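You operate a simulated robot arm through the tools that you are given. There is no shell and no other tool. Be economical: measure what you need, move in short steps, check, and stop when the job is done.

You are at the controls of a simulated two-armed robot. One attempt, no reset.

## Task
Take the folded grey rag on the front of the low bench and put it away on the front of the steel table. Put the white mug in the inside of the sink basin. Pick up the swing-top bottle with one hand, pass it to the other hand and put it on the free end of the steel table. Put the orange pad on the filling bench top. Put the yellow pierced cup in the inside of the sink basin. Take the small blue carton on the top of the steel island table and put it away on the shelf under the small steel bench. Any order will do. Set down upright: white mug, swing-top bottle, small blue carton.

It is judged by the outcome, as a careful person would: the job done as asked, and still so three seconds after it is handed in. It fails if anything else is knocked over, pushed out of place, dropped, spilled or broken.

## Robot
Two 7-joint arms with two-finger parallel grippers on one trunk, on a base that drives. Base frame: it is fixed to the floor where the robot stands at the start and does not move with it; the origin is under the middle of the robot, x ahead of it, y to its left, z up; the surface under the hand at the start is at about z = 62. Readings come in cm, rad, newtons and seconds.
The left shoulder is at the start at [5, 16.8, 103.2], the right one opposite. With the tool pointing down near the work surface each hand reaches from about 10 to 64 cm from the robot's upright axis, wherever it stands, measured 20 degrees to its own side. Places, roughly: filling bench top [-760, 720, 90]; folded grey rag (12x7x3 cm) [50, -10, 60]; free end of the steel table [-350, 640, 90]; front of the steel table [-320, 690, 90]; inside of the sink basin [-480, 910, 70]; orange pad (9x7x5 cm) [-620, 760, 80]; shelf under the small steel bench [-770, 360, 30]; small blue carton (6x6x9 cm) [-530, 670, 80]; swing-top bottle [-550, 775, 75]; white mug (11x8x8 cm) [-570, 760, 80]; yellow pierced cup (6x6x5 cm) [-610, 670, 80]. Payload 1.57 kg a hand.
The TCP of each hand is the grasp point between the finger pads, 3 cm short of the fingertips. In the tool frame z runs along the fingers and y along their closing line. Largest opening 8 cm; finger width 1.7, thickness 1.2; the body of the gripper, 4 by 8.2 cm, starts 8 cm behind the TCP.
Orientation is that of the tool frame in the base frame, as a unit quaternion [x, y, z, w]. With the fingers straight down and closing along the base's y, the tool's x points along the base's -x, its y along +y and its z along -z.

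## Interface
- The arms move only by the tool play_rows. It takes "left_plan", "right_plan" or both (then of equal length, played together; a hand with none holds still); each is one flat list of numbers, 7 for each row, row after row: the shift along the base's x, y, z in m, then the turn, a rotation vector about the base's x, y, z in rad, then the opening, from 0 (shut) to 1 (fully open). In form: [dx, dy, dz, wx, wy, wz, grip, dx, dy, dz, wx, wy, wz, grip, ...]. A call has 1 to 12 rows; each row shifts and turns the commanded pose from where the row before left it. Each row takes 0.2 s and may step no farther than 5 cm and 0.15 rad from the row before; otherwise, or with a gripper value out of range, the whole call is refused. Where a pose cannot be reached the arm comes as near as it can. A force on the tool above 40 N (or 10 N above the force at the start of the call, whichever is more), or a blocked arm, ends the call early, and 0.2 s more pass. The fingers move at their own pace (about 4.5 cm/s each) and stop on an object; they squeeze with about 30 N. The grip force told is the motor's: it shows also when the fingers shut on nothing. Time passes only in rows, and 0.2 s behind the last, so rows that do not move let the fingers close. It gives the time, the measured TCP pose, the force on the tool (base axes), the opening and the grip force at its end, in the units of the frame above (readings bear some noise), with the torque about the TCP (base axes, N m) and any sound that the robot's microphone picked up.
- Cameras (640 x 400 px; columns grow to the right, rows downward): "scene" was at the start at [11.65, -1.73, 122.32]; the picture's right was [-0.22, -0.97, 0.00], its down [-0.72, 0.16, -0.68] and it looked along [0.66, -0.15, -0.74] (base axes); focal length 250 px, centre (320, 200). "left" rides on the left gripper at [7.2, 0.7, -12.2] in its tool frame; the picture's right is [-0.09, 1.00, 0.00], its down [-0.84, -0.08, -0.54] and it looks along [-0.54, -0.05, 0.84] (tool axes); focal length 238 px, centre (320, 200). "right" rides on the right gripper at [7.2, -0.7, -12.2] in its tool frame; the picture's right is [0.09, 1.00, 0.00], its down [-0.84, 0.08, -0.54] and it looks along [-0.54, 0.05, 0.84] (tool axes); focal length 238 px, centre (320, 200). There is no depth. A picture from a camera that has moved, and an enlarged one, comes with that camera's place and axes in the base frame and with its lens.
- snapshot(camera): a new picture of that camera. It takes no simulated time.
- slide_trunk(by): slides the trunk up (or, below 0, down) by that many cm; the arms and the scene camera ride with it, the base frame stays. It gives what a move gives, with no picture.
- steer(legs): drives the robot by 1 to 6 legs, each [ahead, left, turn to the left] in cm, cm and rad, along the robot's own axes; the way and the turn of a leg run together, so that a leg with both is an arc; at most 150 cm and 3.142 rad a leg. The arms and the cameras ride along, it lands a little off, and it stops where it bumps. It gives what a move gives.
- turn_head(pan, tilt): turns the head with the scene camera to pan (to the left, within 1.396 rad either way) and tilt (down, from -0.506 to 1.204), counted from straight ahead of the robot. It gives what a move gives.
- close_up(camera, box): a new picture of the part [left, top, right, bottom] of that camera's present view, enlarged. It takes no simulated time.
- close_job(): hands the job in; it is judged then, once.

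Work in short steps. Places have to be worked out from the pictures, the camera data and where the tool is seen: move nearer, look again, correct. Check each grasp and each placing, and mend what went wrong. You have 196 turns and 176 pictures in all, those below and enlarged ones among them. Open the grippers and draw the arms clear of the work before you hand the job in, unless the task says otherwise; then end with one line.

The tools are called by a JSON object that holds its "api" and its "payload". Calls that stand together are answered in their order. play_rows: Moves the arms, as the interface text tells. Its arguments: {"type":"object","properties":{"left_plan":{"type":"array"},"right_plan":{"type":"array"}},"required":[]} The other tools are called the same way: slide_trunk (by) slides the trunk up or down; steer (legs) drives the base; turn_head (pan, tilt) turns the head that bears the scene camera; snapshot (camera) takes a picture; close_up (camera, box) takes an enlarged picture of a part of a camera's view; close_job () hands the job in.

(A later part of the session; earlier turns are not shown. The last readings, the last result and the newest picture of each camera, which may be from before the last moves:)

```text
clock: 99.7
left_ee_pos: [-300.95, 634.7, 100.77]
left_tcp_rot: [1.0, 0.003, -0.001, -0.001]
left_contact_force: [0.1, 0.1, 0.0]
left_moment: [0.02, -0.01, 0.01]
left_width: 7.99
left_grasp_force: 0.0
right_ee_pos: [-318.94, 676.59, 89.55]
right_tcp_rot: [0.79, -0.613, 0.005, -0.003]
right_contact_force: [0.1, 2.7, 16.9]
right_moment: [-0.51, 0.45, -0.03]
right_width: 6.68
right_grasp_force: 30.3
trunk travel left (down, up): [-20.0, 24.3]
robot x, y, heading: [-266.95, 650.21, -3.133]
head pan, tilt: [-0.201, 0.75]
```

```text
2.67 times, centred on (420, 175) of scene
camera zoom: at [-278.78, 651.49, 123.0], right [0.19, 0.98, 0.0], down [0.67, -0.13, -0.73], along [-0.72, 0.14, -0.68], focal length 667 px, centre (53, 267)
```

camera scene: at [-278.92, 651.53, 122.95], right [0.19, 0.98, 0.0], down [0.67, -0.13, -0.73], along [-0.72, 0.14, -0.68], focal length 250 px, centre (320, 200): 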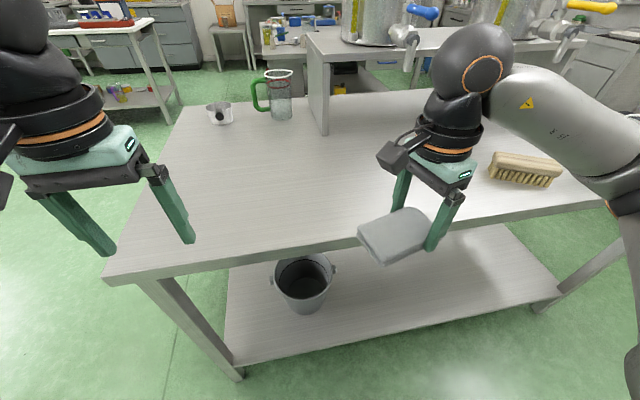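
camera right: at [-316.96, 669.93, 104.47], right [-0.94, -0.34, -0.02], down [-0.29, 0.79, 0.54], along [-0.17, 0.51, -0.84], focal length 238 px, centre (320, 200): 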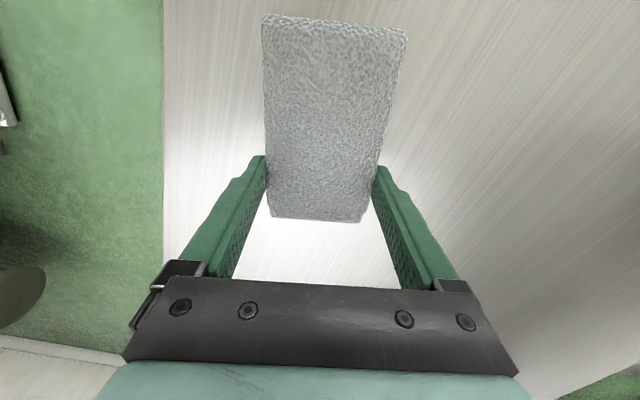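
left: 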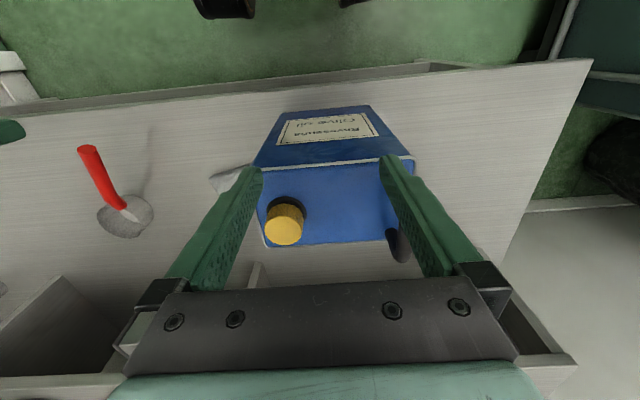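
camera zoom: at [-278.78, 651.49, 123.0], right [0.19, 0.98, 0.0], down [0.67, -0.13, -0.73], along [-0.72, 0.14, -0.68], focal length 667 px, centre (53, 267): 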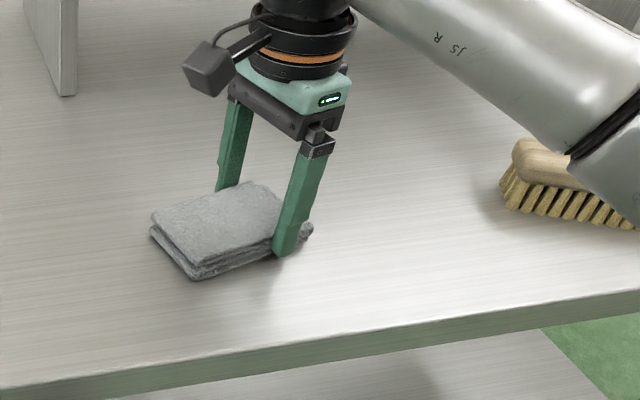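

Contact is felt (17 N). I open and lift away.

{"api": "play_rows", "payload": {"right_plan": [0, 0, 0.002, 0, 0, 0, 1, 0, 0, 0, 0, 0, 0, 1, 0, 0, 0, 0, 0, 0, 1, 0, 0, 0.02, 0, 0, 0, 1, 0, 0, 0.04, 0, 0, 0, 1, 0, 0, 0.05, 0, 0, 0, 1, 0, 0, 0.04, 0, 0, 0, 1]}}

{"api": "close_up", "payload": {"camera": "scene", "box": [240, 80, 560, 280]}}

```text
clock: 101.2
left_ee_pos: [-301.17, 634.65, 100.7]
left_tcp_rot: [1.0, 0.004, 0.0, 0.0]
left_contact_force: [-0.2, -0.4, 0.7]
left_moment: [0.03, -0.02, -0.04]
left_width: 7.98
left_grasp_force: 0.1
right_ee_pos: [-318.99, 676.62, 104.59]
right_tcp_rot: [0.791, -0.612, 0.008, -0.006]
right_contact_force: [0.2, -0.1, -0.2]
right_moment: [-0.03, -0.01, 0.05]
right_width: 8.0
right_grasp_force: 0.1
trunk travel left (down, up): [-20.0, 24.3]
robot x, y, heading: [-266.48, 650.09, -3.138]
head pan, tilt: [-0.201, 0.75]
```

```text
2.00 times, centred on (400, 180) of scene
camera zoom: at [-278.9, 651.49, 122.95], right [0.19, 0.98, 0.0], down [0.67, -0.13, -0.73], along [-0.72, 0.14, -0.68], focal length 500 px, centre (160, 240)
```

zoom: 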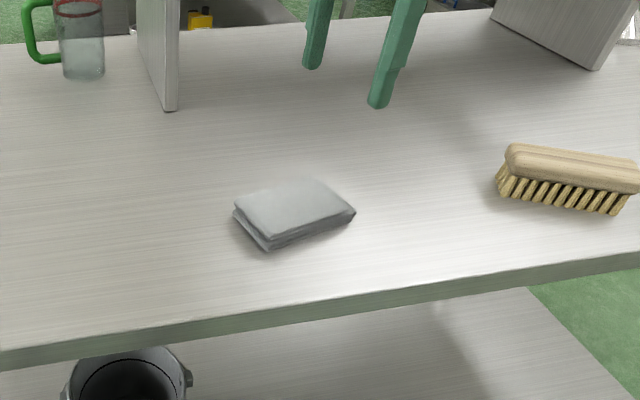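

Rag is placed. I turn the right hand back to neutral and draw it in, then back away and head around the low-y end towards the island table.

{"api": "play_rows", "payload": {"right_plan": [0.03, 0, 0, 0, 0, 0.147, 1, 0.03, 0, 0, 0, 0, 0.147, 1, 0.03, 0, 0, 0, 0, 0.147, 1, 0.03, 0, 0, 0, 0, 0.147, 1, 0.03, 0, 0, 0, 0, 0.147, 1, 0.02, 0, 0, 0, 0, 0.147, 1, 0, 0, 0, 0, 0, 0.147, 1, 0, 0, 0, 0, 0, 0.147, 1, 0, 0, 0, 0, 0, 0.147, 1]}}

{"api": "steer", "payload": {"legs": [[-25, 0, 0], [0, 110, 0], [80, 0, 0]]}}

{"api": "turn_head", "payload": {"pan": -0.5, "tilt": 0.4}}

{"api": "snapshot", "payload": {"camera": "scene"}}

```text
clock: 103.2
left_ee_pos: [-301.15, 634.68, 100.78]
left_tcp_rot: [1.0, 0.005, -0.001, 0.0]
left_contact_force: [-0.2, -1.4, 0.5]
left_moment: [-0.02, -0.02, -0.03]
left_width: 7.99
left_grasp_force: 0.1
right_ee_pos: [-301.94, 676.61, 104.55]
right_tcp_rot: [1.0, 0.004, 0.002, -0.009]
right_contact_force: [0.3, 0.0, 0.2]
right_moment: [-0.06, -0.01, 0.0]
right_width: 8.01
right_grasp_force: 0.2
trunk travel left (down, up): [-20.0, 24.3]
robot x, y, heading: [-266.55, 650.0, -3.136]
head pan, tilt: [-0.201, 0.75]
```

```text
clock: 118.5
left_ee_pos: [-355.45, 524.41, 100.72]
left_tcp_rot: [1.0, 0.006, 0.0, 0.0]
left_contact_force: [0.7, 1.1, -0.2]
left_moment: [-0.04, -0.01, -0.01]
left_width: 8.0
left_grasp_force: 0.0
right_ee_pos: [-356.62, 566.24, 104.45]
right_tcp_rot: [1.0, 0.005, 0.002, -0.01]
right_contact_force: [0.3, 0.8, 0.5]
right_moment: [0.01, -0.02, 0.01]
right_width: 8.0
right_grasp_force: 0.1
trunk travel left (down, up): [-20.0, 24.3]
robot x, y, heading: [-320.92, 540.1, -3.131]
head pan, tilt: [-0.201, 0.75]
```

```text
clock: 119.3
left_ee_pos: [-355.54, 524.37, 100.77]
left_tcp_rot: [1.0, 0.006, -0.001, 0.0]
left_contact_force: [-0.2, 0.0, -1.5]
left_moment: [0.0, -0.02, -0.01]
left_width: 7.99
left_grasp_force: 0.0
right_ee_pos: [-356.67, 566.29, 104.52]
right_tcp_rot: [1.0, 0.004, 0.002, -0.01]
right_contact_force: [0.0, 0.2, -1.5]
right_moment: [-0.03, -0.02, -0.01]
right_width: 7.99
right_grasp_force: 0.1
trunk travel left (down, up): [-20.0, 24.3]
robot x, y, heading: [-321.01, 539.76, -3.133]
head pan, tilt: [-0.499, 0.4]
```

```text
144 pictures are left
camera scene: at [-333.45, 544.03, 126.06], right [0.47, 0.88, 0.0], down [0.34, -0.18, -0.92], along [-0.81, 0.43, -0.39], focal length 250 px, centre (320, 200)
```

scene: 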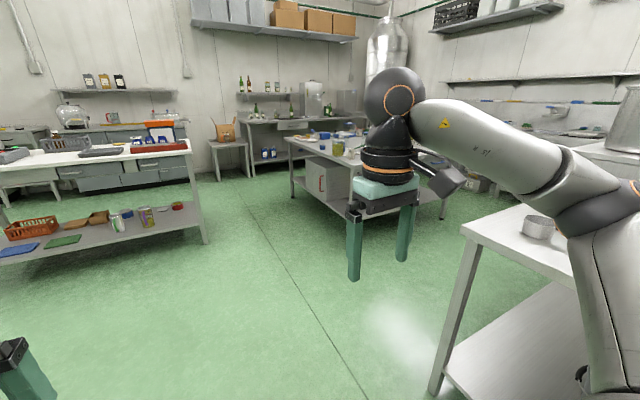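

The island table's low-y edge is near y≈650, x≈-640..-487; another table corner is at about (-565, 545). I drive to about (-495, 575) and face +y.

{"api": "steer", "payload": {"legs": [[120, 0, 0], [50, -35, 0], [0, 0, -1.57]]}}

{"api": "turn_head", "payload": {"pan": 0.2, "tilt": 0.5}}

{"api": "snapshot", "payload": {"camera": "scene"}}

```text
clock: 132.4
left_ee_pos: [-506.86, 606.95, 100.79]
left_tcp_rot: [0.718, -0.696, -0.001, 0.001]
left_contact_force: [0.0, 0.2, -0.1]
left_moment: [0.03, 0.01, -0.03]
left_width: 7.98
left_grasp_force: 0.1
right_ee_pos: [-465.03, 608.64, 104.52]
right_tcp_rot: [0.717, -0.697, 0.008, -0.004]
right_contact_force: [-1.0, -0.3, 0.4]
right_moment: [-0.02, 0.0, 0.02]
right_width: 7.97
right_grasp_force: 0.1
trunk travel left (down, up): [-20.0, 24.3]
robot x, y, heading: [-490.88, 572.61, 1.602]
head pan, tilt: [-0.499, 0.4]
```

```text
clock: 133.5
left_ee_pos: [-506.95, 606.86, 100.62]
left_tcp_rot: [0.718, -0.696, 0.0, 0.0]
left_contact_force: [0.0, 0.0, -0.3]
left_moment: [0.02, -0.02, -0.01]
left_width: 8.02
left_grasp_force: 0.0
right_ee_pos: [-465.11, 608.65, 104.5]
right_tcp_rot: [0.717, -0.697, 0.009, -0.005]
right_contact_force: [0.3, 0.0, 0.2]
right_moment: [0.02, 0.0, -0.01]
right_width: 8.02
right_grasp_force: 0.0
trunk travel left (down, up): [-20.0, 24.3]
robot x, y, heading: [-491.2, 573.03, 1.598]
head pan, tilt: [0.201, 0.499]
```

```text
143 pictures are left
camera scene: at [-493.27, 585.64, 125.15], right [0.97, 0.23, 0.0], down [0.11, -0.47, -0.88], along [-0.2, 0.85, -0.48], focal length 250 px, centre (320, 200)
```

scene: 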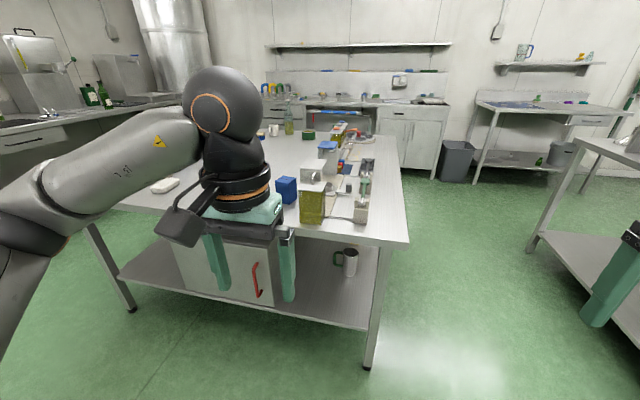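

The blue carton appears at about (-523, 661) near the front edge amid clutter. I raise the left hand aside and look closely.

{"api": "play_rows", "payload": {"left_plan": [-0.03, 0, 0.03, 0, 0, 0, 1, -0.03, 0, 0.03, 0, 0, 0, 1, -0.03, 0, 0.02, 0, 0, 0, 1, -0.03, 0, 0.02, 0, 0, 0, 1, -0.03, 0, 0, 0, 0, 0, 1, -0.03, 0, 0, 0, 0, 0, 1]}}

{"api": "turn_head", "payload": {"pan": 0.3, "tilt": 0.55}}

{"api": "snapshot", "payload": {"camera": "scene"}}

{"api": "close_up", "payload": {"camera": "scene", "box": [260, 90, 500, 240]}}

```text
clock: 134.9
left_ee_pos: [-524.94, 606.94, 110.72]
left_tcp_rot: [0.718, -0.697, 0.001, 0.0]
left_contact_force: [0.5, 0.5, -0.3]
left_moment: [0.02, 0.01, 0.02]
left_width: 8.0
left_grasp_force: 0.0
right_ee_pos: [-465.04, 608.62, 104.45]
right_tcp_rot: [0.717, -0.697, 0.008, -0.006]
right_contact_force: [-0.3, -0.5, 0.3]
right_moment: [-0.01, -0.02, 0.0]
right_width: 8.0
right_grasp_force: 0.1
trunk travel left (down, up): [-20.0, 24.3]
robot x, y, heading: [-490.73, 572.56, 1.599]
head pan, tilt: [0.201, 0.499]
```

```text
clock: 135.6
left_ee_pos: [-524.91, 606.9, 110.69]
left_tcp_rot: [0.718, -0.696, 0.0, -0.001]
left_contact_force: [0.3, -1.2, 0.5]
left_moment: [-0.02, -0.02, 0.02]
left_width: 7.99
left_grasp_force: 0.0
right_ee_pos: [-465.09, 608.66, 104.61]
right_tcp_rot: [0.716, -0.698, 0.009, -0.005]
right_contact_force: [-0.2, 0.8, 0.0]
right_moment: [0.0, 0.02, -0.02]
right_width: 7.98
right_grasp_force: 0.0
trunk travel left (down, up): [-20.0, 24.3]
robot x, y, heading: [-491.21, 572.32, 1.599]
head pan, tilt: [0.3, 0.55]
```

```text
142 pictures are left
camera scene: at [-494.11, 585.27, 124.69], right [0.95, 0.32, 0.0], down [0.17, -0.49, -0.85], along [-0.28, 0.81, -0.52], focal length 250 px, centre (320, 200)
```

scene: 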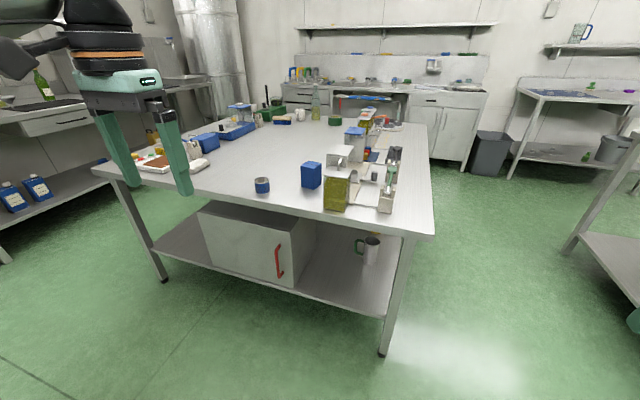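

```text
2.67 times, centred on (380, 165) of scene
camera zoom: at [-494.11, 585.27, 124.69], right [0.95, 0.32, 0.0], down [0.17, -0.49, -0.85], along [-0.28, 0.81, -0.52], focal length 667 px, centre (160, 293)
```

zoom: 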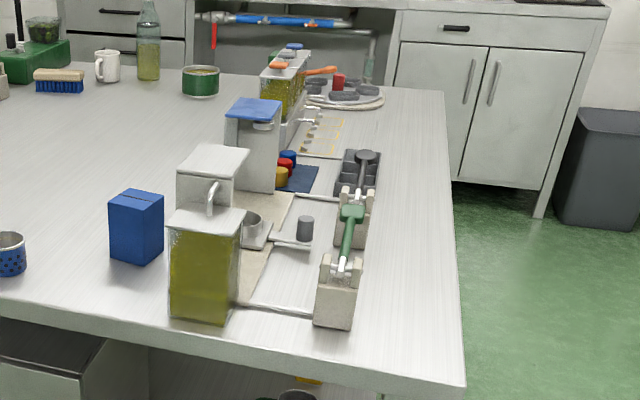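

The layout is clear: carton base near (-528, 672), table z≈76, free to its left. White mug and bottle stand at the far side. I move in so the left hand can take the carton.

{"api": "steer", "payload": {"legs": [[44, 18, 0]]}}

{"api": "turn_head", "payload": {"pan": 0.3, "tilt": 0.8}}

{"api": "snapshot", "payload": {"camera": "scene"}}

{"api": "snapshot", "payload": {"camera": "left"}}

```text
clock: 138.4
left_ee_pos: [-544.46, 650.13, 110.71]
left_tcp_rot: [0.718, -0.696, 0.001, 0.0]
left_contact_force: [-0.5, 0.1, 0.4]
left_moment: [0.0, 0.02, 0.0]
left_width: 8.0
left_grasp_force: 0.1
right_ee_pos: [-484.6, 651.94, 104.48]
right_tcp_rot: [0.717, -0.697, 0.008, -0.005]
right_contact_force: [-0.6, 0.2, -0.6]
right_moment: [-0.01, -0.01, -0.03]
right_width: 7.99
right_grasp_force: 0.1
trunk travel left (down, up): [-20.0, 24.3]
robot x, y, heading: [-510.45, 616.15, 1.606]
head pan, tilt: [0.3, 0.55]
```

```text
clock: 139.2
left_ee_pos: [-544.41, 650.01, 110.72]
left_tcp_rot: [0.718, -0.696, -0.001, -0.001]
left_contact_force: [-0.1, 1.1, -0.4]
left_moment: [-0.01, -0.02, -0.03]
left_width: 8.0
left_grasp_force: 0.0
right_ee_pos: [-484.55, 652.02, 104.5]
right_tcp_rot: [0.717, -0.697, 0.007, -0.005]
right_contact_force: [-0.4, 0.2, -0.8]
right_moment: [0.04, -0.01, 0.03]
right_width: 8.0
right_grasp_force: 0.0
trunk travel left (down, up): [-20.0, 24.3]
robot x, y, heading: [-510.74, 616.35, 1.599]
head pan, tilt: [0.3, 0.799]
```

```text
140 pictures are left
camera scene: at [-513.3, 627.63, 122.56], right [0.95, 0.33, 0.0], down [0.23, -0.68, -0.7], along [-0.23, 0.66, -0.72], focal length 250 px, centre (320, 200)
```

scene: 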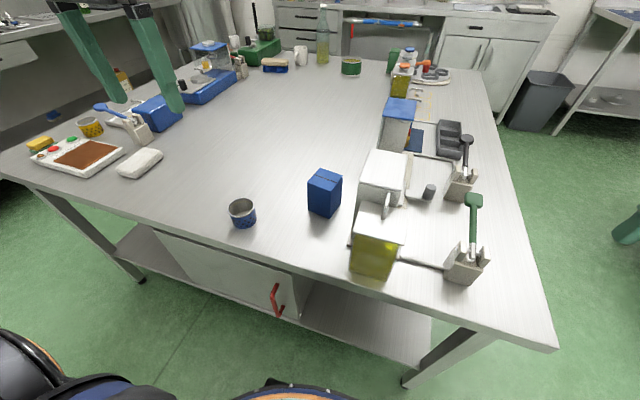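

```text
139 pictures are left
camera left: at [-544.86, 642.79, 122.94], right [-1.0, 0.06, 0.0], down [0.05, 0.84, 0.54], along [0.03, 0.54, -0.84], focal length 238 px, centre (320, 200)
```

left: 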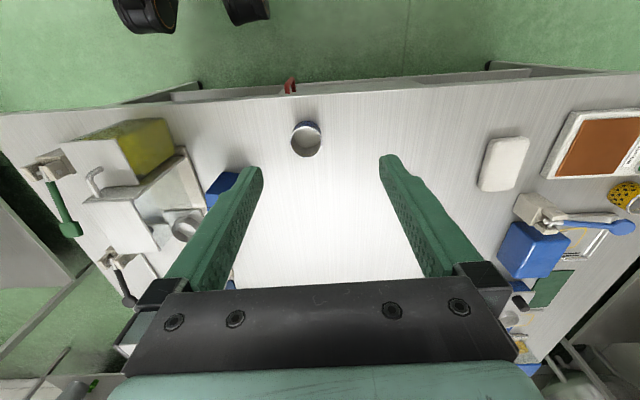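

The carton is rotated about -22°, centred near (-526.4, 669), with the grinder 2-3 cm to its right; the yellow cup is at the far left. I bring the left hand above the carton, turned to match.

{"api": "play_rows", "payload": {"left_plan": [0.0225, 0.0239, -0.012, 0, 0, -0.051, 0.95, 0.0225, 0.0239, -0.012, 0, 0, -0.051, 0.95, 0.0225, 0.0239, -0.012, 0, 0, -0.051, 0.95, 0.0225, 0.0239, -0.012, 0, 0, -0.051, 0.95, 0.0225, 0.0239, -0.012, 0, 0, -0.051, 0.95, 0.0225, 0.0239, -0.012, 0, 0, -0.051, 0.95, 0.0225, 0.0239, -0.012, 0, 0, -0.051, 0.95, 0.0225, 0.0239, -0.012, 0, 0, -0.051, 0.95]}}

{"api": "snapshot", "payload": {"camera": "left"}}

{"api": "close_up", "payload": {"camera": "scene", "box": [220, 120, 460, 270]}}

```text
clock: 141.0
left_ee_pos: [-526.4, 669.29, 101.14]
left_tcp_rot: [-0.562, 0.827, 0.0, 0.0]
left_contact_force: [-0.1, 0.2, -0.2]
left_moment: [-0.02, -0.02, -0.06]
left_width: 7.58
left_grasp_force: 0.1
right_ee_pos: [-484.57, 651.81, 104.43]
right_tcp_rot: [0.718, -0.696, 0.009, -0.005]
right_contact_force: [-0.3, -0.2, -0.1]
right_moment: [-0.01, 0.03, -0.01]
right_width: 8.0
right_grasp_force: 0.1
trunk travel left (down, up): [-20.0, 24.3]
robot x, y, heading: [-510.76, 615.53, 1.598]
head pan, tilt: [0.3, 0.799]
```

```text
138 pictures are left
camera left: at [-529.68, 662.75, 113.38], right [-0.89, 0.45, 0.0], down [0.38, 0.75, 0.54], along [0.25, 0.48, -0.84], focal length 238 px, centre (320, 200)
```

left: 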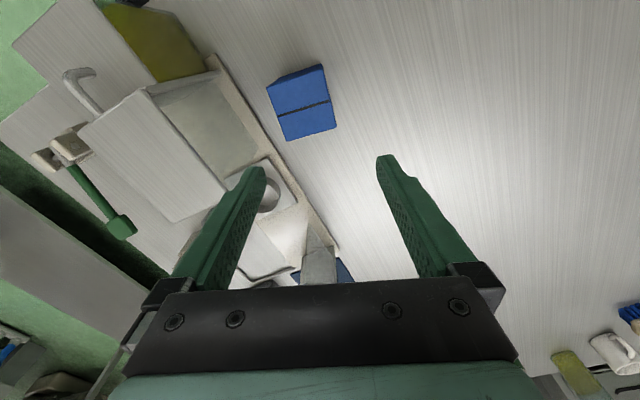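

```text
2.67 times, centred on (340, 195) of scene
camera zoom: at [-513.26, 627.65, 122.55], right [0.95, 0.33, 0.0], down [0.23, -0.68, -0.7], along [-0.23, 0.66, -0.72], focal length 667 px, centre (267, 213)
```

zoom: 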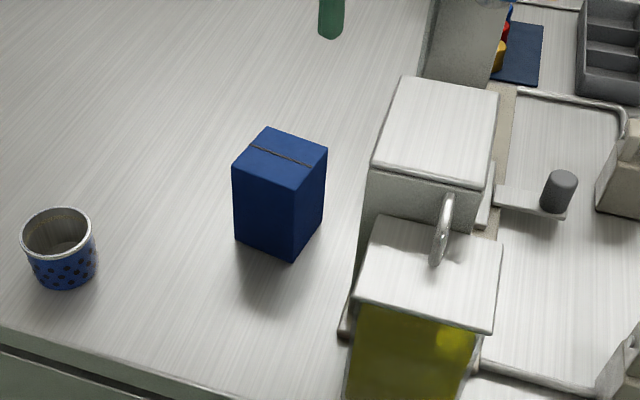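

Combining both views: carton centre (-525.5, 667.2), top z≈86.4, rotated about -9°. I correct and descend part way, then look.

{"api": "play_rows", "payload": {"left_plan": [0.009, -0.021, 0, 0, 0, 0.11, 0.97, 0, 0, 0, 0, 0, 0.11, 0.97, 0, 0, -0.04, 0, 0, 0, 0.97, 0, 0, -0.04, 0, 0, 0, 0.97]}}

{"api": "snapshot", "payload": {"camera": "left"}}

{"api": "close_up", "payload": {"camera": "scene", "box": [220, 120, 460, 270]}}

```text
clock: 142.0
left_ee_pos: [-525.34, 667.17, 93.11]
left_tcp_rot: [-0.65, 0.76, 0.0, 0.0]
left_contact_force: [-0.1, 0.2, -0.3]
left_moment: [0.01, 0.01, 0.01]
left_width: 7.75
left_grasp_force: 0.0
right_ee_pos: [-484.61, 651.89, 104.52]
right_tcp_rot: [0.717, -0.697, 0.009, -0.005]
right_contact_force: [0.4, -0.3, -0.7]
right_moment: [0.01, 0.0, -0.03]
right_width: 8.02
right_grasp_force: 0.0
trunk travel left (down, up): [-20.0, 24.3]
robot x, y, heading: [-510.63, 615.96, 1.603]
head pan, tilt: [0.3, 0.799]
```

```text
136 pictures are left
camera left: at [-527.3, 660.09, 105.25], right [-0.97, 0.25, 0.0], down [0.21, 0.81, 0.54], along [0.13, 0.53, -0.84], focal length 238 px, centre (320, 200)
```

left: 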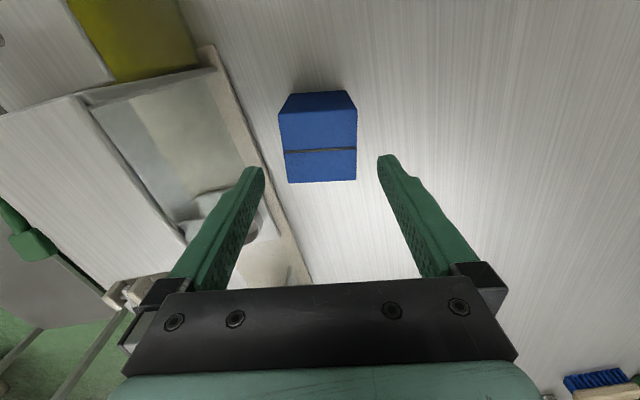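

```text
2.67 times, centred on (340, 195) of scene
camera zoom: at [-513.31, 627.65, 122.55], right [0.95, 0.33, 0.0], down [0.23, -0.68, -0.7], along [-0.23, 0.66, -0.72], focal length 667 px, centre (267, 213)
```

zoom: 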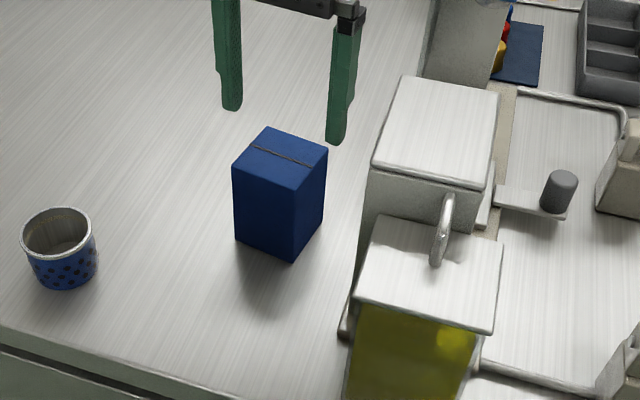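

Well aligned over the carton. I descend to grasp height and close.

{"api": "play_rows", "payload": {"left_plan": [-0.002, 0, -0.03, 0, 0, 0, 0.97, 0, 0, -0.04, 0, 0, 0, 0.97, 0, 0, -0.03, 0, 0, 0, 0.97, 0, 0, -0.015, 0, 0, 0, 0.97, 0, 0, 0, 0, 0, 0, 0, 0, 0, 0, 0, 0, 0, 0, 0, 0, 0, 0, 0, 0, 0, 0, 0, 0, 0, 0, 0, 0]}}

{"api": "snapshot", "payload": {"camera": "left"}}

```text
clock: 143.8
left_ee_pos: [-525.77, 667.13, 81.66]
left_tcp_rot: [-0.651, 0.759, 0.0, 0.0]
left_contact_force: [0.7, 0.3, 0.3]
left_moment: [0.02, 0.05, 0.01]
left_width: 5.98
left_grasp_force: 29.9
right_ee_pos: [-484.61, 651.91, 104.51]
right_tcp_rot: [0.717, -0.697, 0.008, -0.005]
right_contact_force: [0.0, -0.4, 0.3]
right_moment: [-0.02, 0.01, 0.0]
right_width: 8.01
right_grasp_force: 0.1
trunk travel left (down, up): [-20.0, 24.3]
robot x, y, heading: [-510.17, 615.65, 1.603]
head pan, tilt: [0.3, 0.799]
```

```text
134 pictures are left
camera left: at [-527.53, 660.06, 93.82], right [-0.97, 0.25, 0.0], down [0.21, 0.81, 0.54], along [0.13, 0.53, -0.84], focal length 238 px, centre (320, 200)
```

left: 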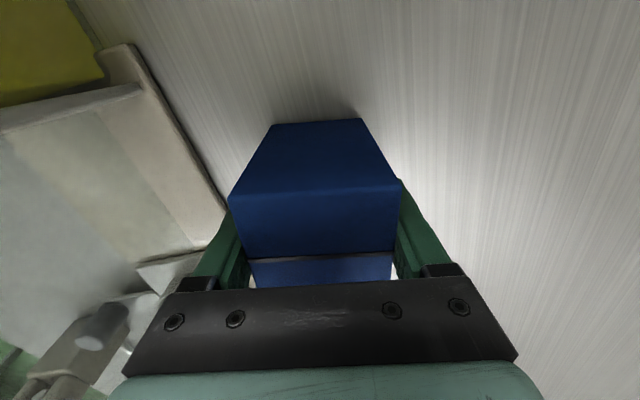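

Carton gripped (5.98 cm). I lift it straight up and draw it in toward the robot.

{"api": "play_rows", "payload": {"left_plan": [0, 0, 0.02, 0, 0, 0, 0, 0, 0, 0.04, 0, 0, 0, 0, 0, 0, 0.05, 0, 0, 0, 0, 0, 0, 0.05, 0, 0, 0, 0, 0, 0, 0.05, 0, 0, 0, 0, -0.01, -0.04, 0, 0, 0, 0, 0, -0.01, -0.04, 0, 0, 0, 0, 0, -0.01, -0.04, 0, 0, 0, 0, 0]}}

{"api": "steer", "payload": {"legs": [[-40, 0, 0], [0, 0, 1.2]]}}

{"api": "turn_head", "payload": {"pan": 0.6, "tilt": 0.4}}

{"api": "snapshot", "payload": {"camera": "scene"}}

```text
clock: 145.6
left_ee_pos: [-528.81, 655.0, 102.55]
left_tcp_rot: [-0.65, 0.76, 0.001, 0.001]
left_contact_force: [0.5, 0.2, -1.0]
left_moment: [0.02, -0.01, 0.03]
left_width: 6.0
left_grasp_force: 30.1
right_ee_pos: [-484.6, 651.76, 104.52]
right_tcp_rot: [0.717, -0.697, 0.008, -0.004]
right_contact_force: [0.4, -0.2, -0.9]
right_moment: [-0.02, 0.0, 0.0]
right_width: 8.01
right_grasp_force: 0.1
trunk travel left (down, up): [-20.0, 24.3]
robot x, y, heading: [-510.48, 616.25, 1.603]
head pan, tilt: [0.3, 0.799]
```

```text
clock: 151.1
left_ee_pos: [-552.28, 572.99, 102.74]
left_tcp_rot: [0.965, -0.261, -0.001, -0.001]
left_contact_force: [0.7, 0.3, 0.2]
left_moment: [0.01, -0.01, 0.0]
left_width: 5.98
left_grasp_force: 29.8
right_ee_pos: [-533.04, 612.9, 104.53]
right_tcp_rot: [0.985, -0.171, 0.004, -0.009]
right_contact_force: [-0.1, 0.2, 0.1]
right_moment: [0.01, -0.01, -0.03]
right_width: 8.01
right_grasp_force: 0.0
trunk travel left (down, up): [-20.0, 24.3]
robot x, y, heading: [-509.07, 576.06, 2.803]
head pan, tilt: [0.3, 0.799]
```

```text
clock: 151.9
left_ee_pos: [-552.24, 573.01, 102.63]
left_tcp_rot: [0.965, -0.261, -0.001, 0.0]
left_contact_force: [-0.2, 0.8, -1.7]
left_moment: [-0.01, -0.03, -0.04]
left_width: 5.94
left_grasp_force: 30.4
right_ee_pos: [-533.35, 613.03, 104.51]
right_tcp_rot: [0.985, -0.17, 0.005, -0.008]
right_contact_force: [0.1, 0.2, -0.6]
right_moment: [0.02, -0.01, 0.01]
right_width: 7.99
right_grasp_force: 0.1
trunk travel left (down, up): [-20.0, 24.3]
robot x, y, heading: [-508.89, 575.98, 2.8]
head pan, tilt: [0.6, 0.4]
```

```text
133 pictures are left
camera scene: at [-521.97, 574.79, 126.06], right [-0.26, 0.97, 0.0], down [0.38, 0.1, -0.92], along [-0.89, -0.24, -0.39], focal length 250 px, centre (320, 200)
```

scene: 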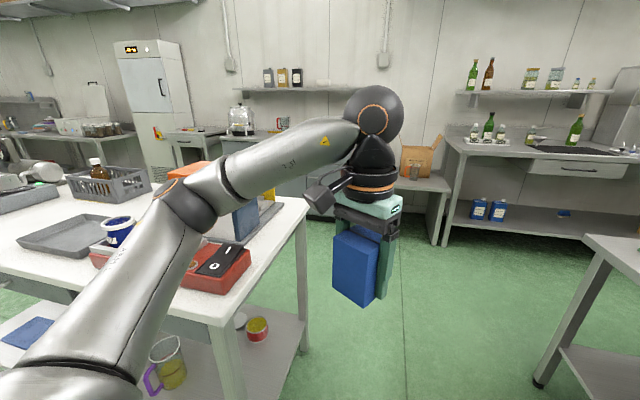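

The table to the left ends at x≈-620. I'll go west through the aisle centred on y≈599, then look south toward (-770, 360).

{"api": "steer", "payload": {"legs": [[0, -24, 0], [0, 0, 0.34], [150, 0, 0], [22, 0, 0]]}}

{"api": "turn_head", "payload": {"pan": 1.1, "tilt": 0.4}}

{"api": "snapshot", "payload": {"camera": "scene"}}

{"api": "turn_head", "payload": {"pan": 0.1, "tilt": 0.5}}

{"api": "snapshot", "payload": {"camera": "scene"}}

```text
clock: 163.9
left_ee_pos: [-711.93, 580.73, 102.76]
left_tcp_rot: [0.996, -0.091, 0.001, 0.0]
left_contact_force: [-0.6, 0.5, -0.7]
left_moment: [0.03, -0.02, 0.0]
left_width: 5.96
left_grasp_force: 30.5
right_ee_pos: [-707.35, 624.65, 104.49]
right_tcp_rot: [1.0, 0.0, 0.003, -0.009]
right_contact_force: [-0.9, -0.1, 1.1]
right_moment: [0.0, -0.02, -0.02]
right_width: 8.02
right_grasp_force: 0.1
trunk travel left (down, up): [-20.0, 24.3]
robot x, y, heading: [-672.11, 598.15, -3.139]
head pan, tilt: [0.6, 0.4]
```

```text
clock: 164.9
left_ee_pos: [-711.81, 580.63, 102.75]
left_tcp_rot: [0.996, -0.091, 0.0, 0.0]
left_contact_force: [0.2, -0.9, -1.5]
left_moment: [0.04, -0.03, 0.01]
left_width: 5.96
left_grasp_force: 30.2
right_ee_pos: [-707.22, 624.59, 104.6]
right_tcp_rot: [1.0, 0.0, 0.003, -0.009]
right_contact_force: [0.4, -0.4, 0.0]
right_moment: [0.03, -0.02, 0.01]
right_width: 8.0
right_grasp_force: 0.0
trunk travel left (down, up): [-20.0, 24.3]
robot x, y, heading: [-672.1, 597.63, -3.138]
head pan, tilt: [1.1, 0.4]
```

```text
132 pictures are left
camera scene: at [-680.46, 589.59, 126.06], right [-0.89, 0.45, 0.0], down [0.18, 0.35, -0.92], along [-0.42, -0.82, -0.39], focal length 250 px, centre (320, 200)
```

scene: 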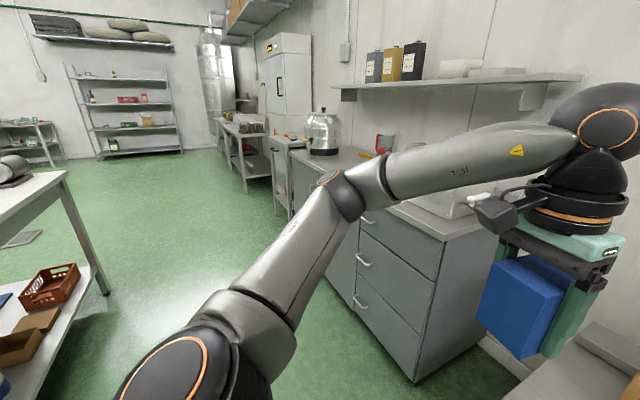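

```text
clock: 166.2
left_ee_pos: [-711.72, 580.62, 102.6]
left_tcp_rot: [0.996, -0.091, 0.0, 0.0]
left_contact_force: [0.7, 0.9, -1.3]
left_moment: [-0.03, 0.03, 0.01]
left_width: 5.95
left_grasp_force: 29.9
right_ee_pos: [-707.53, 624.79, 104.52]
right_tcp_rot: [1.0, 0.001, 0.002, -0.01]
right_contact_force: [-0.6, 0.0, 0.2]
right_moment: [0.0, -0.03, 0.0]
right_width: 7.99
right_grasp_force: 0.0
trunk travel left (down, up): [-20.0, 24.3]
robot x, y, heading: [-671.95, 597.81, -3.136]
head pan, tilt: [0.099, 0.499]
```

```text
131 pictures are left
camera scene: at [-685.33, 596.92, 125.15], right [-0.1, 0.99, 0.0], down [0.48, 0.05, -0.88], along [-0.87, -0.09, -0.48], focal length 250 px, centre (320, 200)
```

scene: 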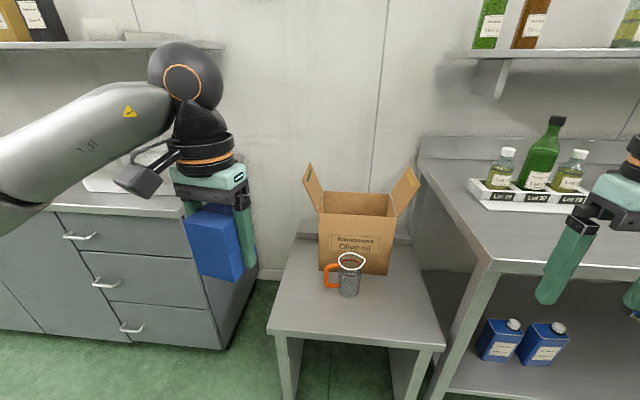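

The bench area near (-770, 360) lies beyond the drawer cabinet. I turn left (facing -y) and drive along the aisle, then look right.

{"api": "steer", "payload": {"legs": [[0, 0, 1.567], [120, 0, 0]]}}

{"api": "turn_head", "payload": {"pan": -0.7, "tilt": 0.5}}

{"api": "snapshot", "payload": {"camera": "scene"}}

```text
clock: 176.0
left_ee_pos: [-657.57, 438.33, 102.69]
left_tcp_rot: [0.775, 0.632, -0.001, 0.001]
left_contact_force: [-0.3, 0.4, -0.9]
left_moment: [-0.02, 0.0, 0.03]
left_width: 5.95
left_grasp_force: 30.0
right_ee_pos: [-701.73, 443.71, 104.54]
right_tcp_rot: [0.714, 0.7, -0.005, -0.009]
right_contact_force: [0.1, -0.1, 0.4]
right_moment: [0.03, 0.03, -0.01]
right_width: 8.01
right_grasp_force: 0.0
trunk travel left (down, up): [-20.0, 24.3]
robot x, y, heading: [-673.91, 478.25, -1.586]
head pan, tilt: [0.099, 0.499]
```

```text
clock: 177.1
left_ee_pos: [-657.53, 438.3, 102.61]
left_tcp_rot: [0.775, 0.632, 0.0, 0.001]
left_contact_force: [0.3, 0.3, 0.0]
left_moment: [-0.02, 0.02, -0.01]
left_width: 5.95
left_grasp_force: 29.9
right_ee_pos: [-701.43, 443.49, 104.51]
right_tcp_rot: [0.714, 0.7, -0.005, -0.009]
right_contact_force: [-1.0, 0.0, -0.1]
right_moment: [0.02, 0.01, -0.02]
right_width: 8.03
right_grasp_force: 0.1
trunk travel left (down, up): [-20.0, 24.3]
robot x, y, heading: [-674.42, 478.43, -1.59]
head pan, tilt: [-0.7, 0.499]
```

```text
130 pictures are left
camera scene: at [-680.08, 467.45, 125.15], right [-0.75, 0.66, 0.0], down [0.31, 0.36, -0.88], along [-0.58, -0.66, -0.48], focal length 250 px, centre (320, 200)
```

scene: 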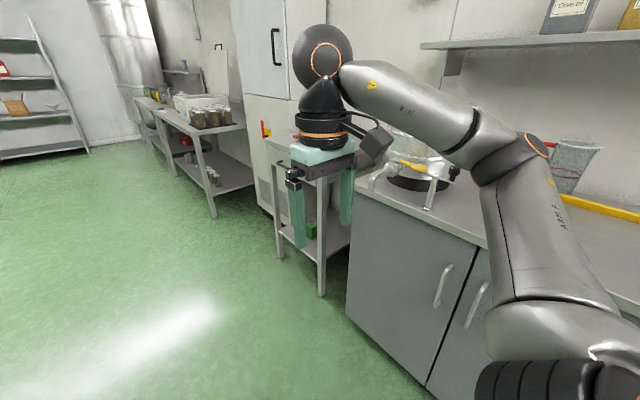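

The small steel bench (front x≈-753, y≈338..390) is between cabinet and fridge, its low shelf visible. I drive to face it at y≈364.

{"api": "steer", "payload": {"legs": [[114, 0, 0], [0, 0, -1.555]]}}

{"api": "turn_head", "payload": {"pan": 0.0, "tilt": 0.7}}

{"api": "snapshot", "payload": {"camera": "scene"}}

```text
clock: 186.8
left_ee_pos: [-715.12, 345.81, 102.74]
left_tcp_rot: [0.996, -0.089, 0.0, 0.0]
left_contact_force: [0.8, 0.4, -0.8]
left_moment: [-0.01, -0.02, 0.03]
left_width: 5.95
left_grasp_force: 29.7
right_ee_pos: [-710.86, 389.99, 104.54]
right_tcp_rot: [1.0, 0.003, 0.002, -0.01]
right_contact_force: [-0.2, 1.2, -0.1]
right_moment: [-0.01, 0.03, -0.03]
right_width: 8.01
right_grasp_force: 0.1
trunk travel left (down, up): [-20.0, 24.3]
robot x, y, heading: [-675.69, 363.36, -3.132]
head pan, tilt: [-0.7, 0.499]
```

```text
clock: 187.8
left_ee_pos: [-715.04, 345.87, 102.76]
left_tcp_rot: [0.996, -0.089, -0.001, -0.001]
left_contact_force: [0.0, -0.2, -0.5]
left_moment: [0.01, 0.02, 0.03]
left_width: 5.98
left_grasp_force: 29.4
right_ee_pos: [-710.89, 390.01, 104.57]
right_tcp_rot: [1.0, 0.003, 0.003, -0.009]
right_contact_force: [0.7, -0.3, -0.1]
right_moment: [-0.01, 0.01, 0.0]
right_width: 8.0
right_grasp_force: 0.0
trunk travel left (down, up): [-20.0, 24.3]
robot x, y, heading: [-675.6, 363.4, -3.133]
head pan, tilt: [0.0, 0.7]
```

```text
129 pictures are left
camera scene: at [-688.12, 363.2, 123.38], right [-0.01, 1.0, 0.0], down [0.64, 0.01, -0.77], along [-0.77, -0.01, -0.64], focal length 250 px, centre (320, 200)
```

scene: 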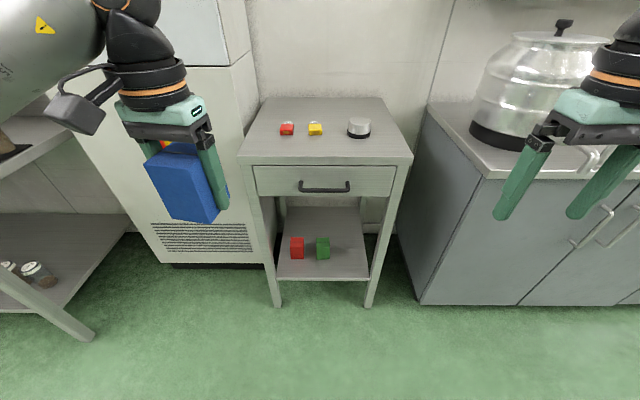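

Bench: top z≈86, drawer bottom z≈73, shelf z≈27, two small boxes on it; free spot at y≈377 on the shelf. I pull the right hand back, straighten the left, and lower the trunk while still in free space.

{"api": "play_rows", "payload": {"right_plan": [0.035, 0, 0, 0, 0, 0, 1, 0.035, 0, 0, 0, 0, 0, 1, 0.035, 0, 0, 0, 0, 0, 1, 0.035, 0, 0, 0, 0, 0, 1], "left_plan": [0, 0.01, 0, 0, 0, 0.06, 0, 0, 0.01, 0, 0, 0, 0.06, 0, 0, 0.01, 0, 0, 0, 0.058, 0, 0, 0, 0, 0, 0, 0, 0]}}

{"api": "slide_trunk", "payload": {"by": -20}}

{"api": "play_rows", "payload": {"left_plan": [0, 0.01, -0.05, 0, 0, 0, 0, 0, 0.01, -0.05, 0, 0, 0, 0, 0, 0.01, -0.05, 0, 0, 0, 0, 0, 0.01, -0.05, 0, 0, 0, 0, 0, 0, -0.05, 0, 0, 0, 0, 0, 0, -0.05, 0, 0, 0, 0, 0, 0, -0.05, 0, 0, 0, 0, 0, 0, -0.05, 0, 0, 0, 0, 0, 0, -0.05, 0, 0, 0, 0]}}

{"api": "snapshot", "payload": {"camera": "scene"}}

```text
clock: 188.8
left_ee_pos: [-715.03, 348.82, 102.74]
left_tcp_rot: [1.0, 0.001, -0.001, -0.001]
left_contact_force: [0.3, -0.4, -0.8]
left_moment: [-0.01, -0.01, -0.01]
left_width: 5.96
left_grasp_force: 29.3
right_ee_pos: [-696.84, 389.86, 104.58]
right_tcp_rot: [1.0, 0.003, 0.003, -0.01]
right_contact_force: [-0.2, 0.8, 0.9]
right_moment: [-0.01, -0.03, 0.03]
right_width: 8.01
right_grasp_force: 0.1
trunk travel left (down, up): [-20.0, 24.3]
robot x, y, heading: [-675.86, 363.1, -3.128]
head pan, tilt: [0.0, 0.7]
```

```text
clock: 191.0
left_ee_pos: [-714.99, 348.96, 82.58]
left_tcp_rot: [1.0, 0.0, -0.001, 0.0]
left_contact_force: [-0.7, 0.0, -0.4]
left_moment: [-0.02, 0.0, -0.01]
left_width: 5.94
left_grasp_force: 30.5
right_ee_pos: [-696.85, 389.85, 84.57]
right_tcp_rot: [1.0, 0.003, 0.002, -0.01]
right_contact_force: [0.6, -1.5, 0.2]
right_moment: [0.01, 0.02, -0.02]
right_width: 7.99
right_grasp_force: 0.1
trunk travel left (down, up): [0.0, 44.3]
robot x, y, heading: [-675.88, 363.19, -3.139]
head pan, tilt: [0.0, 0.7]
```

```text
refused: row 1 steps farther than a row can; nothing moved
```

```text
128 pictures are left
camera scene: at [-688.11, 363.2, 103.38], right [-0.01, 1.0, 0.0], down [0.64, 0.01, -0.76], along [-0.76, -0.01, -0.64], focal length 250 px, centre (320, 200)
```

scene: 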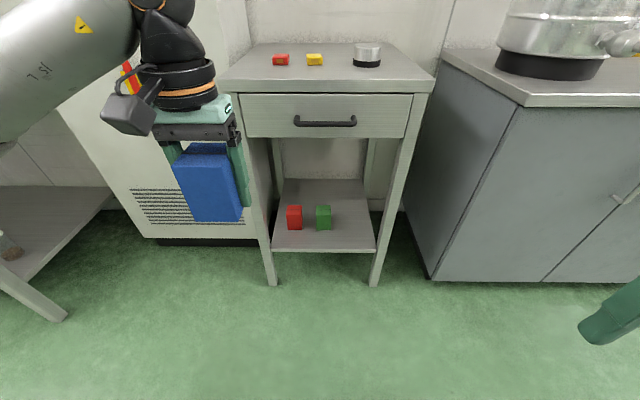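

I lower the left hand in free space in allowed steps to about z=33.6, bringing it slightly toward the robot's midline.

{"api": "play_rows", "payload": {"left_plan": [0, 0.008, -0.049, 0, 0, 0, 0, 0, 0.008, -0.049, 0, 0, 0, 0, 0, 0.008, -0.049, 0, 0, 0, 0, 0, 0.008, -0.049, 0, 0, 0, 0, 0, 0.008, -0.049, 0, 0, 0, 0, 0, 0.008, -0.049, 0, 0, 0, 0, 0, 0.008, -0.049, 0, 0, 0, 0, 0, 0.008, -0.049, 0, 0, 0, 0, 0, 0.008, -0.049, 0, 0, 0, 0, 0, 0.008, -0.049, 0, 0, 0, 0]}}

{"api": "snapshot", "payload": {"camera": "scene"}}

```text
clock: 193.2
left_ee_pos: [-715.12, 356.79, 33.51]
left_tcp_rot: [1.0, 0.0, 0.0, 0.0]
left_contact_force: [-0.2, -1.2, -0.7]
left_moment: [-0.02, 0.02, 0.01]
left_width: 5.94
left_grasp_force: 30.2
right_ee_pos: [-696.94, 389.83, 84.66]
right_tcp_rot: [1.0, 0.004, 0.003, -0.009]
right_contact_force: [-0.1, 0.1, -0.1]
right_moment: [0.01, -0.01, -0.01]
right_width: 8.02
right_grasp_force: 0.1
trunk travel left (down, up): [0.0, 44.3]
robot x, y, heading: [-675.27, 363.26, -3.133]
head pan, tilt: [0.0, 0.7]
```

```text
127 pictures are left
camera scene: at [-688.11, 363.2, 103.38], right [-0.01, 1.0, 0.0], down [0.64, 0.01, -0.77], along [-0.76, -0.01, -0.64], focal length 250 px, centre (320, 200)
```

scene: 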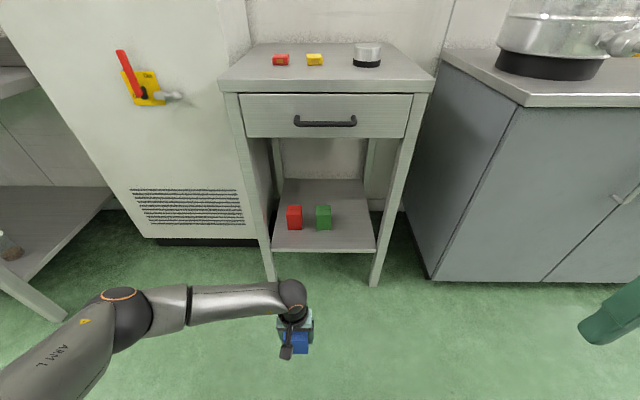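

The forearm comes in from the left and would meet the bench's left leg. I test a more stretched pose in free space to see whether the elbow swings in.

{"api": "play_rows", "payload": {"left_plan": [-0.035, -0.022, 0, 0, 0, 0, 0, -0.035, -0.022, 0, 0, 0, 0, 0, -0.035, -0.022, 0, 0, 0, 0, 0, -0.035, -0.022, 0, 0, 0, 0, 0, -0.035, -0.022, 0, 0, 0, 0, 0]}}

{"api": "turn_head", "payload": {"pan": 0.3, "tilt": 0.9}}

{"api": "snapshot", "payload": {"camera": "scene"}}

```text
clock: 194.4
left_ee_pos: [-730.48, 346.99, 33.85]
left_tcp_rot: [1.0, 0.0, 0.0, -0.002]
left_contact_force: [-1.2, -0.5, -0.5]
left_moment: [0.0, 0.01, -0.01]
left_width: 5.95
left_grasp_force: 29.7
left hand out of reach, approached as far as the arm can: row 5
right_ee_pos: [-696.85, 389.89, 84.63]
right_tcp_rot: [1.0, 0.003, 0.003, -0.01]
right_contact_force: [-0.7, 0.5, -1.0]
right_moment: [0.03, 0.02, -0.01]
right_width: 8.0
right_grasp_force: 0.1
trunk travel left (down, up): [0.0, 44.3]
robot x, y, heading: [-675.15, 363.45, -3.129]
head pan, tilt: [0.0, 0.7]
```

```text
clock: 195.2
left_ee_pos: [-730.38, 346.98, 33.77]
left_tcp_rot: [1.0, 0.0, -0.001, 0.0]
left_contact_force: [0.2, 0.6, -0.4]
left_moment: [-0.01, 0.02, 0.01]
left_width: 5.95
left_grasp_force: 30.1
right_ee_pos: [-696.89, 389.85, 84.56]
right_tcp_rot: [1.0, 0.002, 0.003, -0.01]
right_contact_force: [0.6, 0.0, 0.6]
right_moment: [-0.01, 0.04, 0.0]
right_width: 7.99
right_grasp_force: 0.0
trunk travel left (down, up): [0.0, 44.3]
robot x, y, heading: [-675.78, 363.31, -3.136]
head pan, tilt: [0.3, 0.901]
```

```text
126 pictures are left
camera scene: at [-686.82, 360.98, 101.76], right [-0.3, 0.95, 0.0], down [0.75, 0.24, -0.62], along [-0.59, -0.19, -0.78], focal length 250 px, centre (320, 200)
```

scene: 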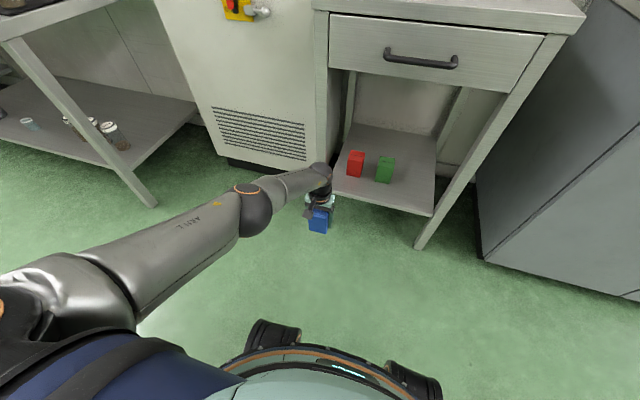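

In this stretched pose the forearm points mostly forward, which fits between the legs. I shift right 30 cm and check alignment before going in.

{"api": "steer", "payload": {"legs": [[0, -30, 0], [12, 0, 0]]}}

{"api": "turn_head", "payload": {"pan": 0.2, "tilt": 0.8}}

{"api": "snapshot", "payload": {"camera": "scene"}}

{"api": "snapshot", "payload": {"camera": "left"}}

```text
clock: 199.2
left_ee_pos: [-742.88, 376.66, 33.74]
left_tcp_rot: [1.0, -0.002, -0.001, 0.0]
left_contact_force: [-0.1, -0.6, 0.6]
left_moment: [0.01, 0.03, -0.01]
left_width: 5.97
left_grasp_force: 29.9
right_ee_pos: [-709.07, 419.52, 84.6]
right_tcp_rot: [1.0, 0.002, 0.002, -0.01]
right_contact_force: [0.4, -0.5, -0.2]
right_moment: [-0.02, 0.0, -0.03]
right_width: 8.0
right_grasp_force: 0.1
trunk travel left (down, up): [0.0, 44.3]
robot x, y, heading: [-688.03, 392.98, -3.135]
head pan, tilt: [0.3, 0.901]
```

```text
clock: 199.9
left_ee_pos: [-742.9, 376.67, 33.68]
left_tcp_rot: [1.0, 0.0, 0.001, 0.0]
left_contact_force: [0.2, -0.5, -1.0]
left_moment: [0.01, 0.02, 0.0]
left_width: 5.98
left_grasp_force: 30.0
right_ee_pos: [-709.17, 419.58, 84.52]
right_tcp_rot: [1.0, 0.001, 0.003, -0.009]
right_contact_force: [1.0, -0.2, 0.1]
right_moment: [-0.02, 0.0, 0.03]
right_width: 7.99
right_grasp_force: 0.1
trunk travel left (down, up): [0.0, 44.3]
robot x, y, heading: [-687.79, 392.54, -3.138]
head pan, tilt: [0.201, 0.799]
```

```text
125 pictures are left
camera scene: at [-699.85, 391.18, 102.55], right [-0.21, 0.98, 0.0], down [0.7, 0.15, -0.7], along [-0.68, -0.14, -0.72], focal length 250 px, centre (320, 200)
```

scene: 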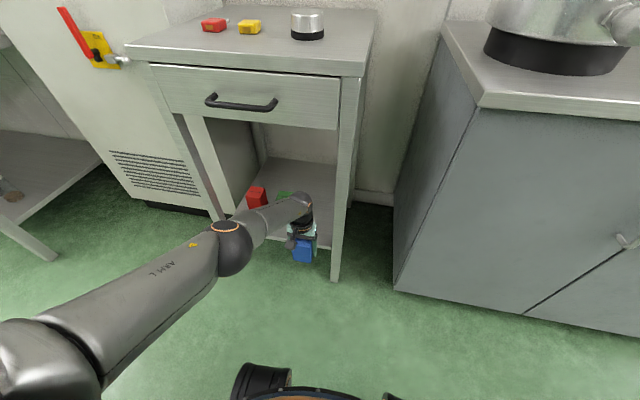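

```text
124 pictures are left
camera left: at [-735.61, 375.84, 45.96], right [-0.09, -1.0, 0.0], down [-0.84, 0.08, 0.54], along [-0.54, 0.05, -0.84], focal length 238 px, centre (320, 200)
```

left: 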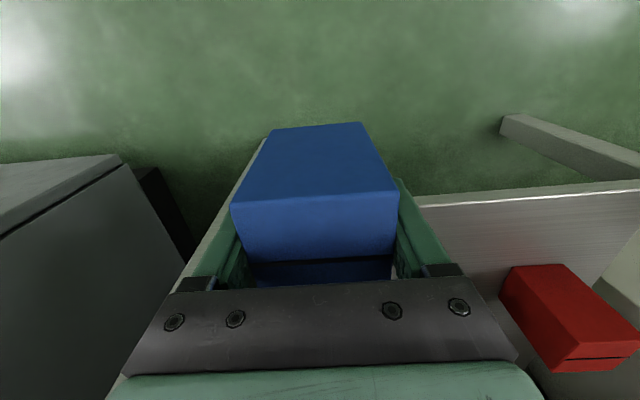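

Alignment fits: leg inner side y≈386, green box edge y≈367, hand at y≈376.7. I drive in 18 cm.

{"api": "steer", "payload": {"legs": [[18, 0, 0]]}}

{"api": "snapshot", "payload": {"camera": "scene"}}

{"api": "snapshot", "payload": {"camera": "left"}}

```text
clock: 201.4
left_ee_pos: [-760.82, 376.54, 33.65]
left_tcp_rot: [1.0, -0.001, -0.001, 0.0]
left_contact_force: [-0.4, 0.0, -1.8]
left_moment: [-0.01, 0.01, -0.01]
left_width: 5.95
left_grasp_force: 30.0
right_ee_pos: [-727.17, 419.42, 84.63]
right_tcp_rot: [1.0, 0.001, 0.001, -0.009]
right_contact_force: [1.1, 0.5, 0.6]
right_moment: [-0.01, -0.01, 0.0]
right_width: 7.99
right_grasp_force: 0.0
trunk travel left (down, up): [0.0, 44.3]
robot x, y, heading: [-705.82, 392.43, -3.134]
head pan, tilt: [0.201, 0.799]
```

```text
123 pictures are left
camera scene: at [-717.86, 391.05, 102.55], right [-0.21, 0.98, 0.0], down [0.7, 0.15, -0.7], along [-0.68, -0.14, -0.72], focal length 250 px, centre (320, 200)
```

scene: 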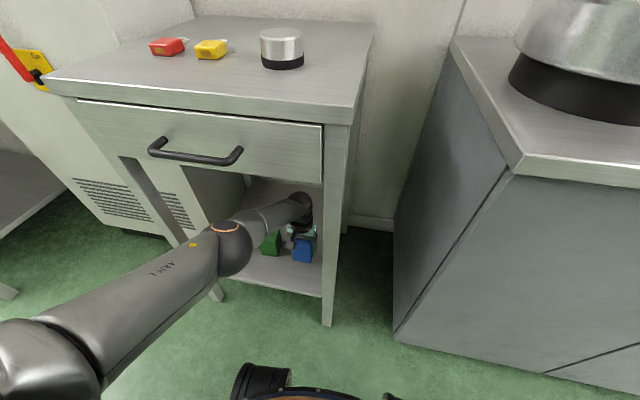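

```text
122 pictures are left
camera left: at [-753.63, 375.71, 45.97], right [-0.09, -1.0, 0.0], down [-0.84, 0.08, 0.54], along [-0.54, 0.05, -0.84], focal length 238 px, centre (320, 200)
```

left: 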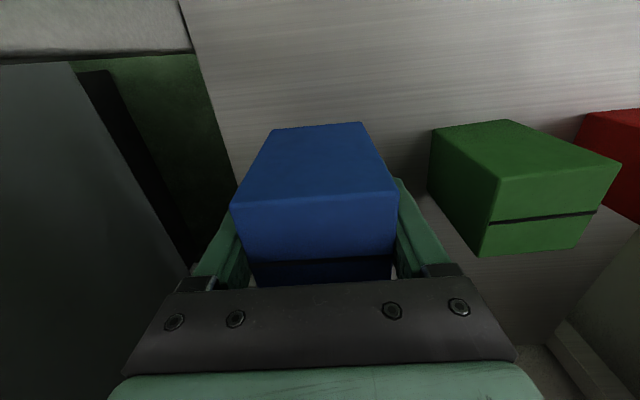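

Over the shelf with clear space on both sides. I lower gently to contact.

{"api": "play_rows", "payload": {"left_plan": [0, 0, -0.01, 0, 0, 0, 0, 0, 0, -0.006, 0, 0, 0, 0, 0, 0, -0.004, 0, 0, 0, 0, 0, 0, 0, 0, 0, 0, 0]}}

{"api": "snapshot", "payload": {"camera": "left"}}

```text
clock: 202.4
left_ee_pos: [-759.93, 376.28, 32.09]
left_tcp_rot: [1.0, 0.0, -0.001, 0.0]
left_contact_force: [0.1, -0.5, -1.3]
left_moment: [0.0, 0.02, -0.01]
left_width: 5.98
left_grasp_force: 30.1
left hand out of reach, approached as far as the arm can: row 1, 3
right_ee_pos: [-727.12, 419.32, 84.56]
right_tcp_rot: [1.0, 0.002, 0.003, -0.01]
right_contact_force: [0.4, 0.3, 0.4]
right_moment: [0.0, -0.01, 0.01]
right_width: 7.98
right_grasp_force: 0.0
trunk travel left (down, up): [0.0, 44.3]
robot x, y, heading: [-706.11, 392.52, -3.134]
head pan, tilt: [0.201, 0.799]
```

```text
121 pictures are left
camera left: at [-752.75, 375.58, 44.33], right [-0.09, -1.0, 0.0], down [-0.84, 0.08, 0.54], along [-0.54, 0.05, -0.84], focal length 238 px, centre (320, 200)
```

left: 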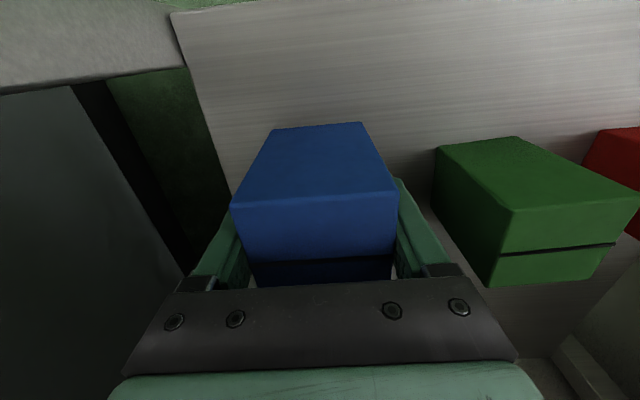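

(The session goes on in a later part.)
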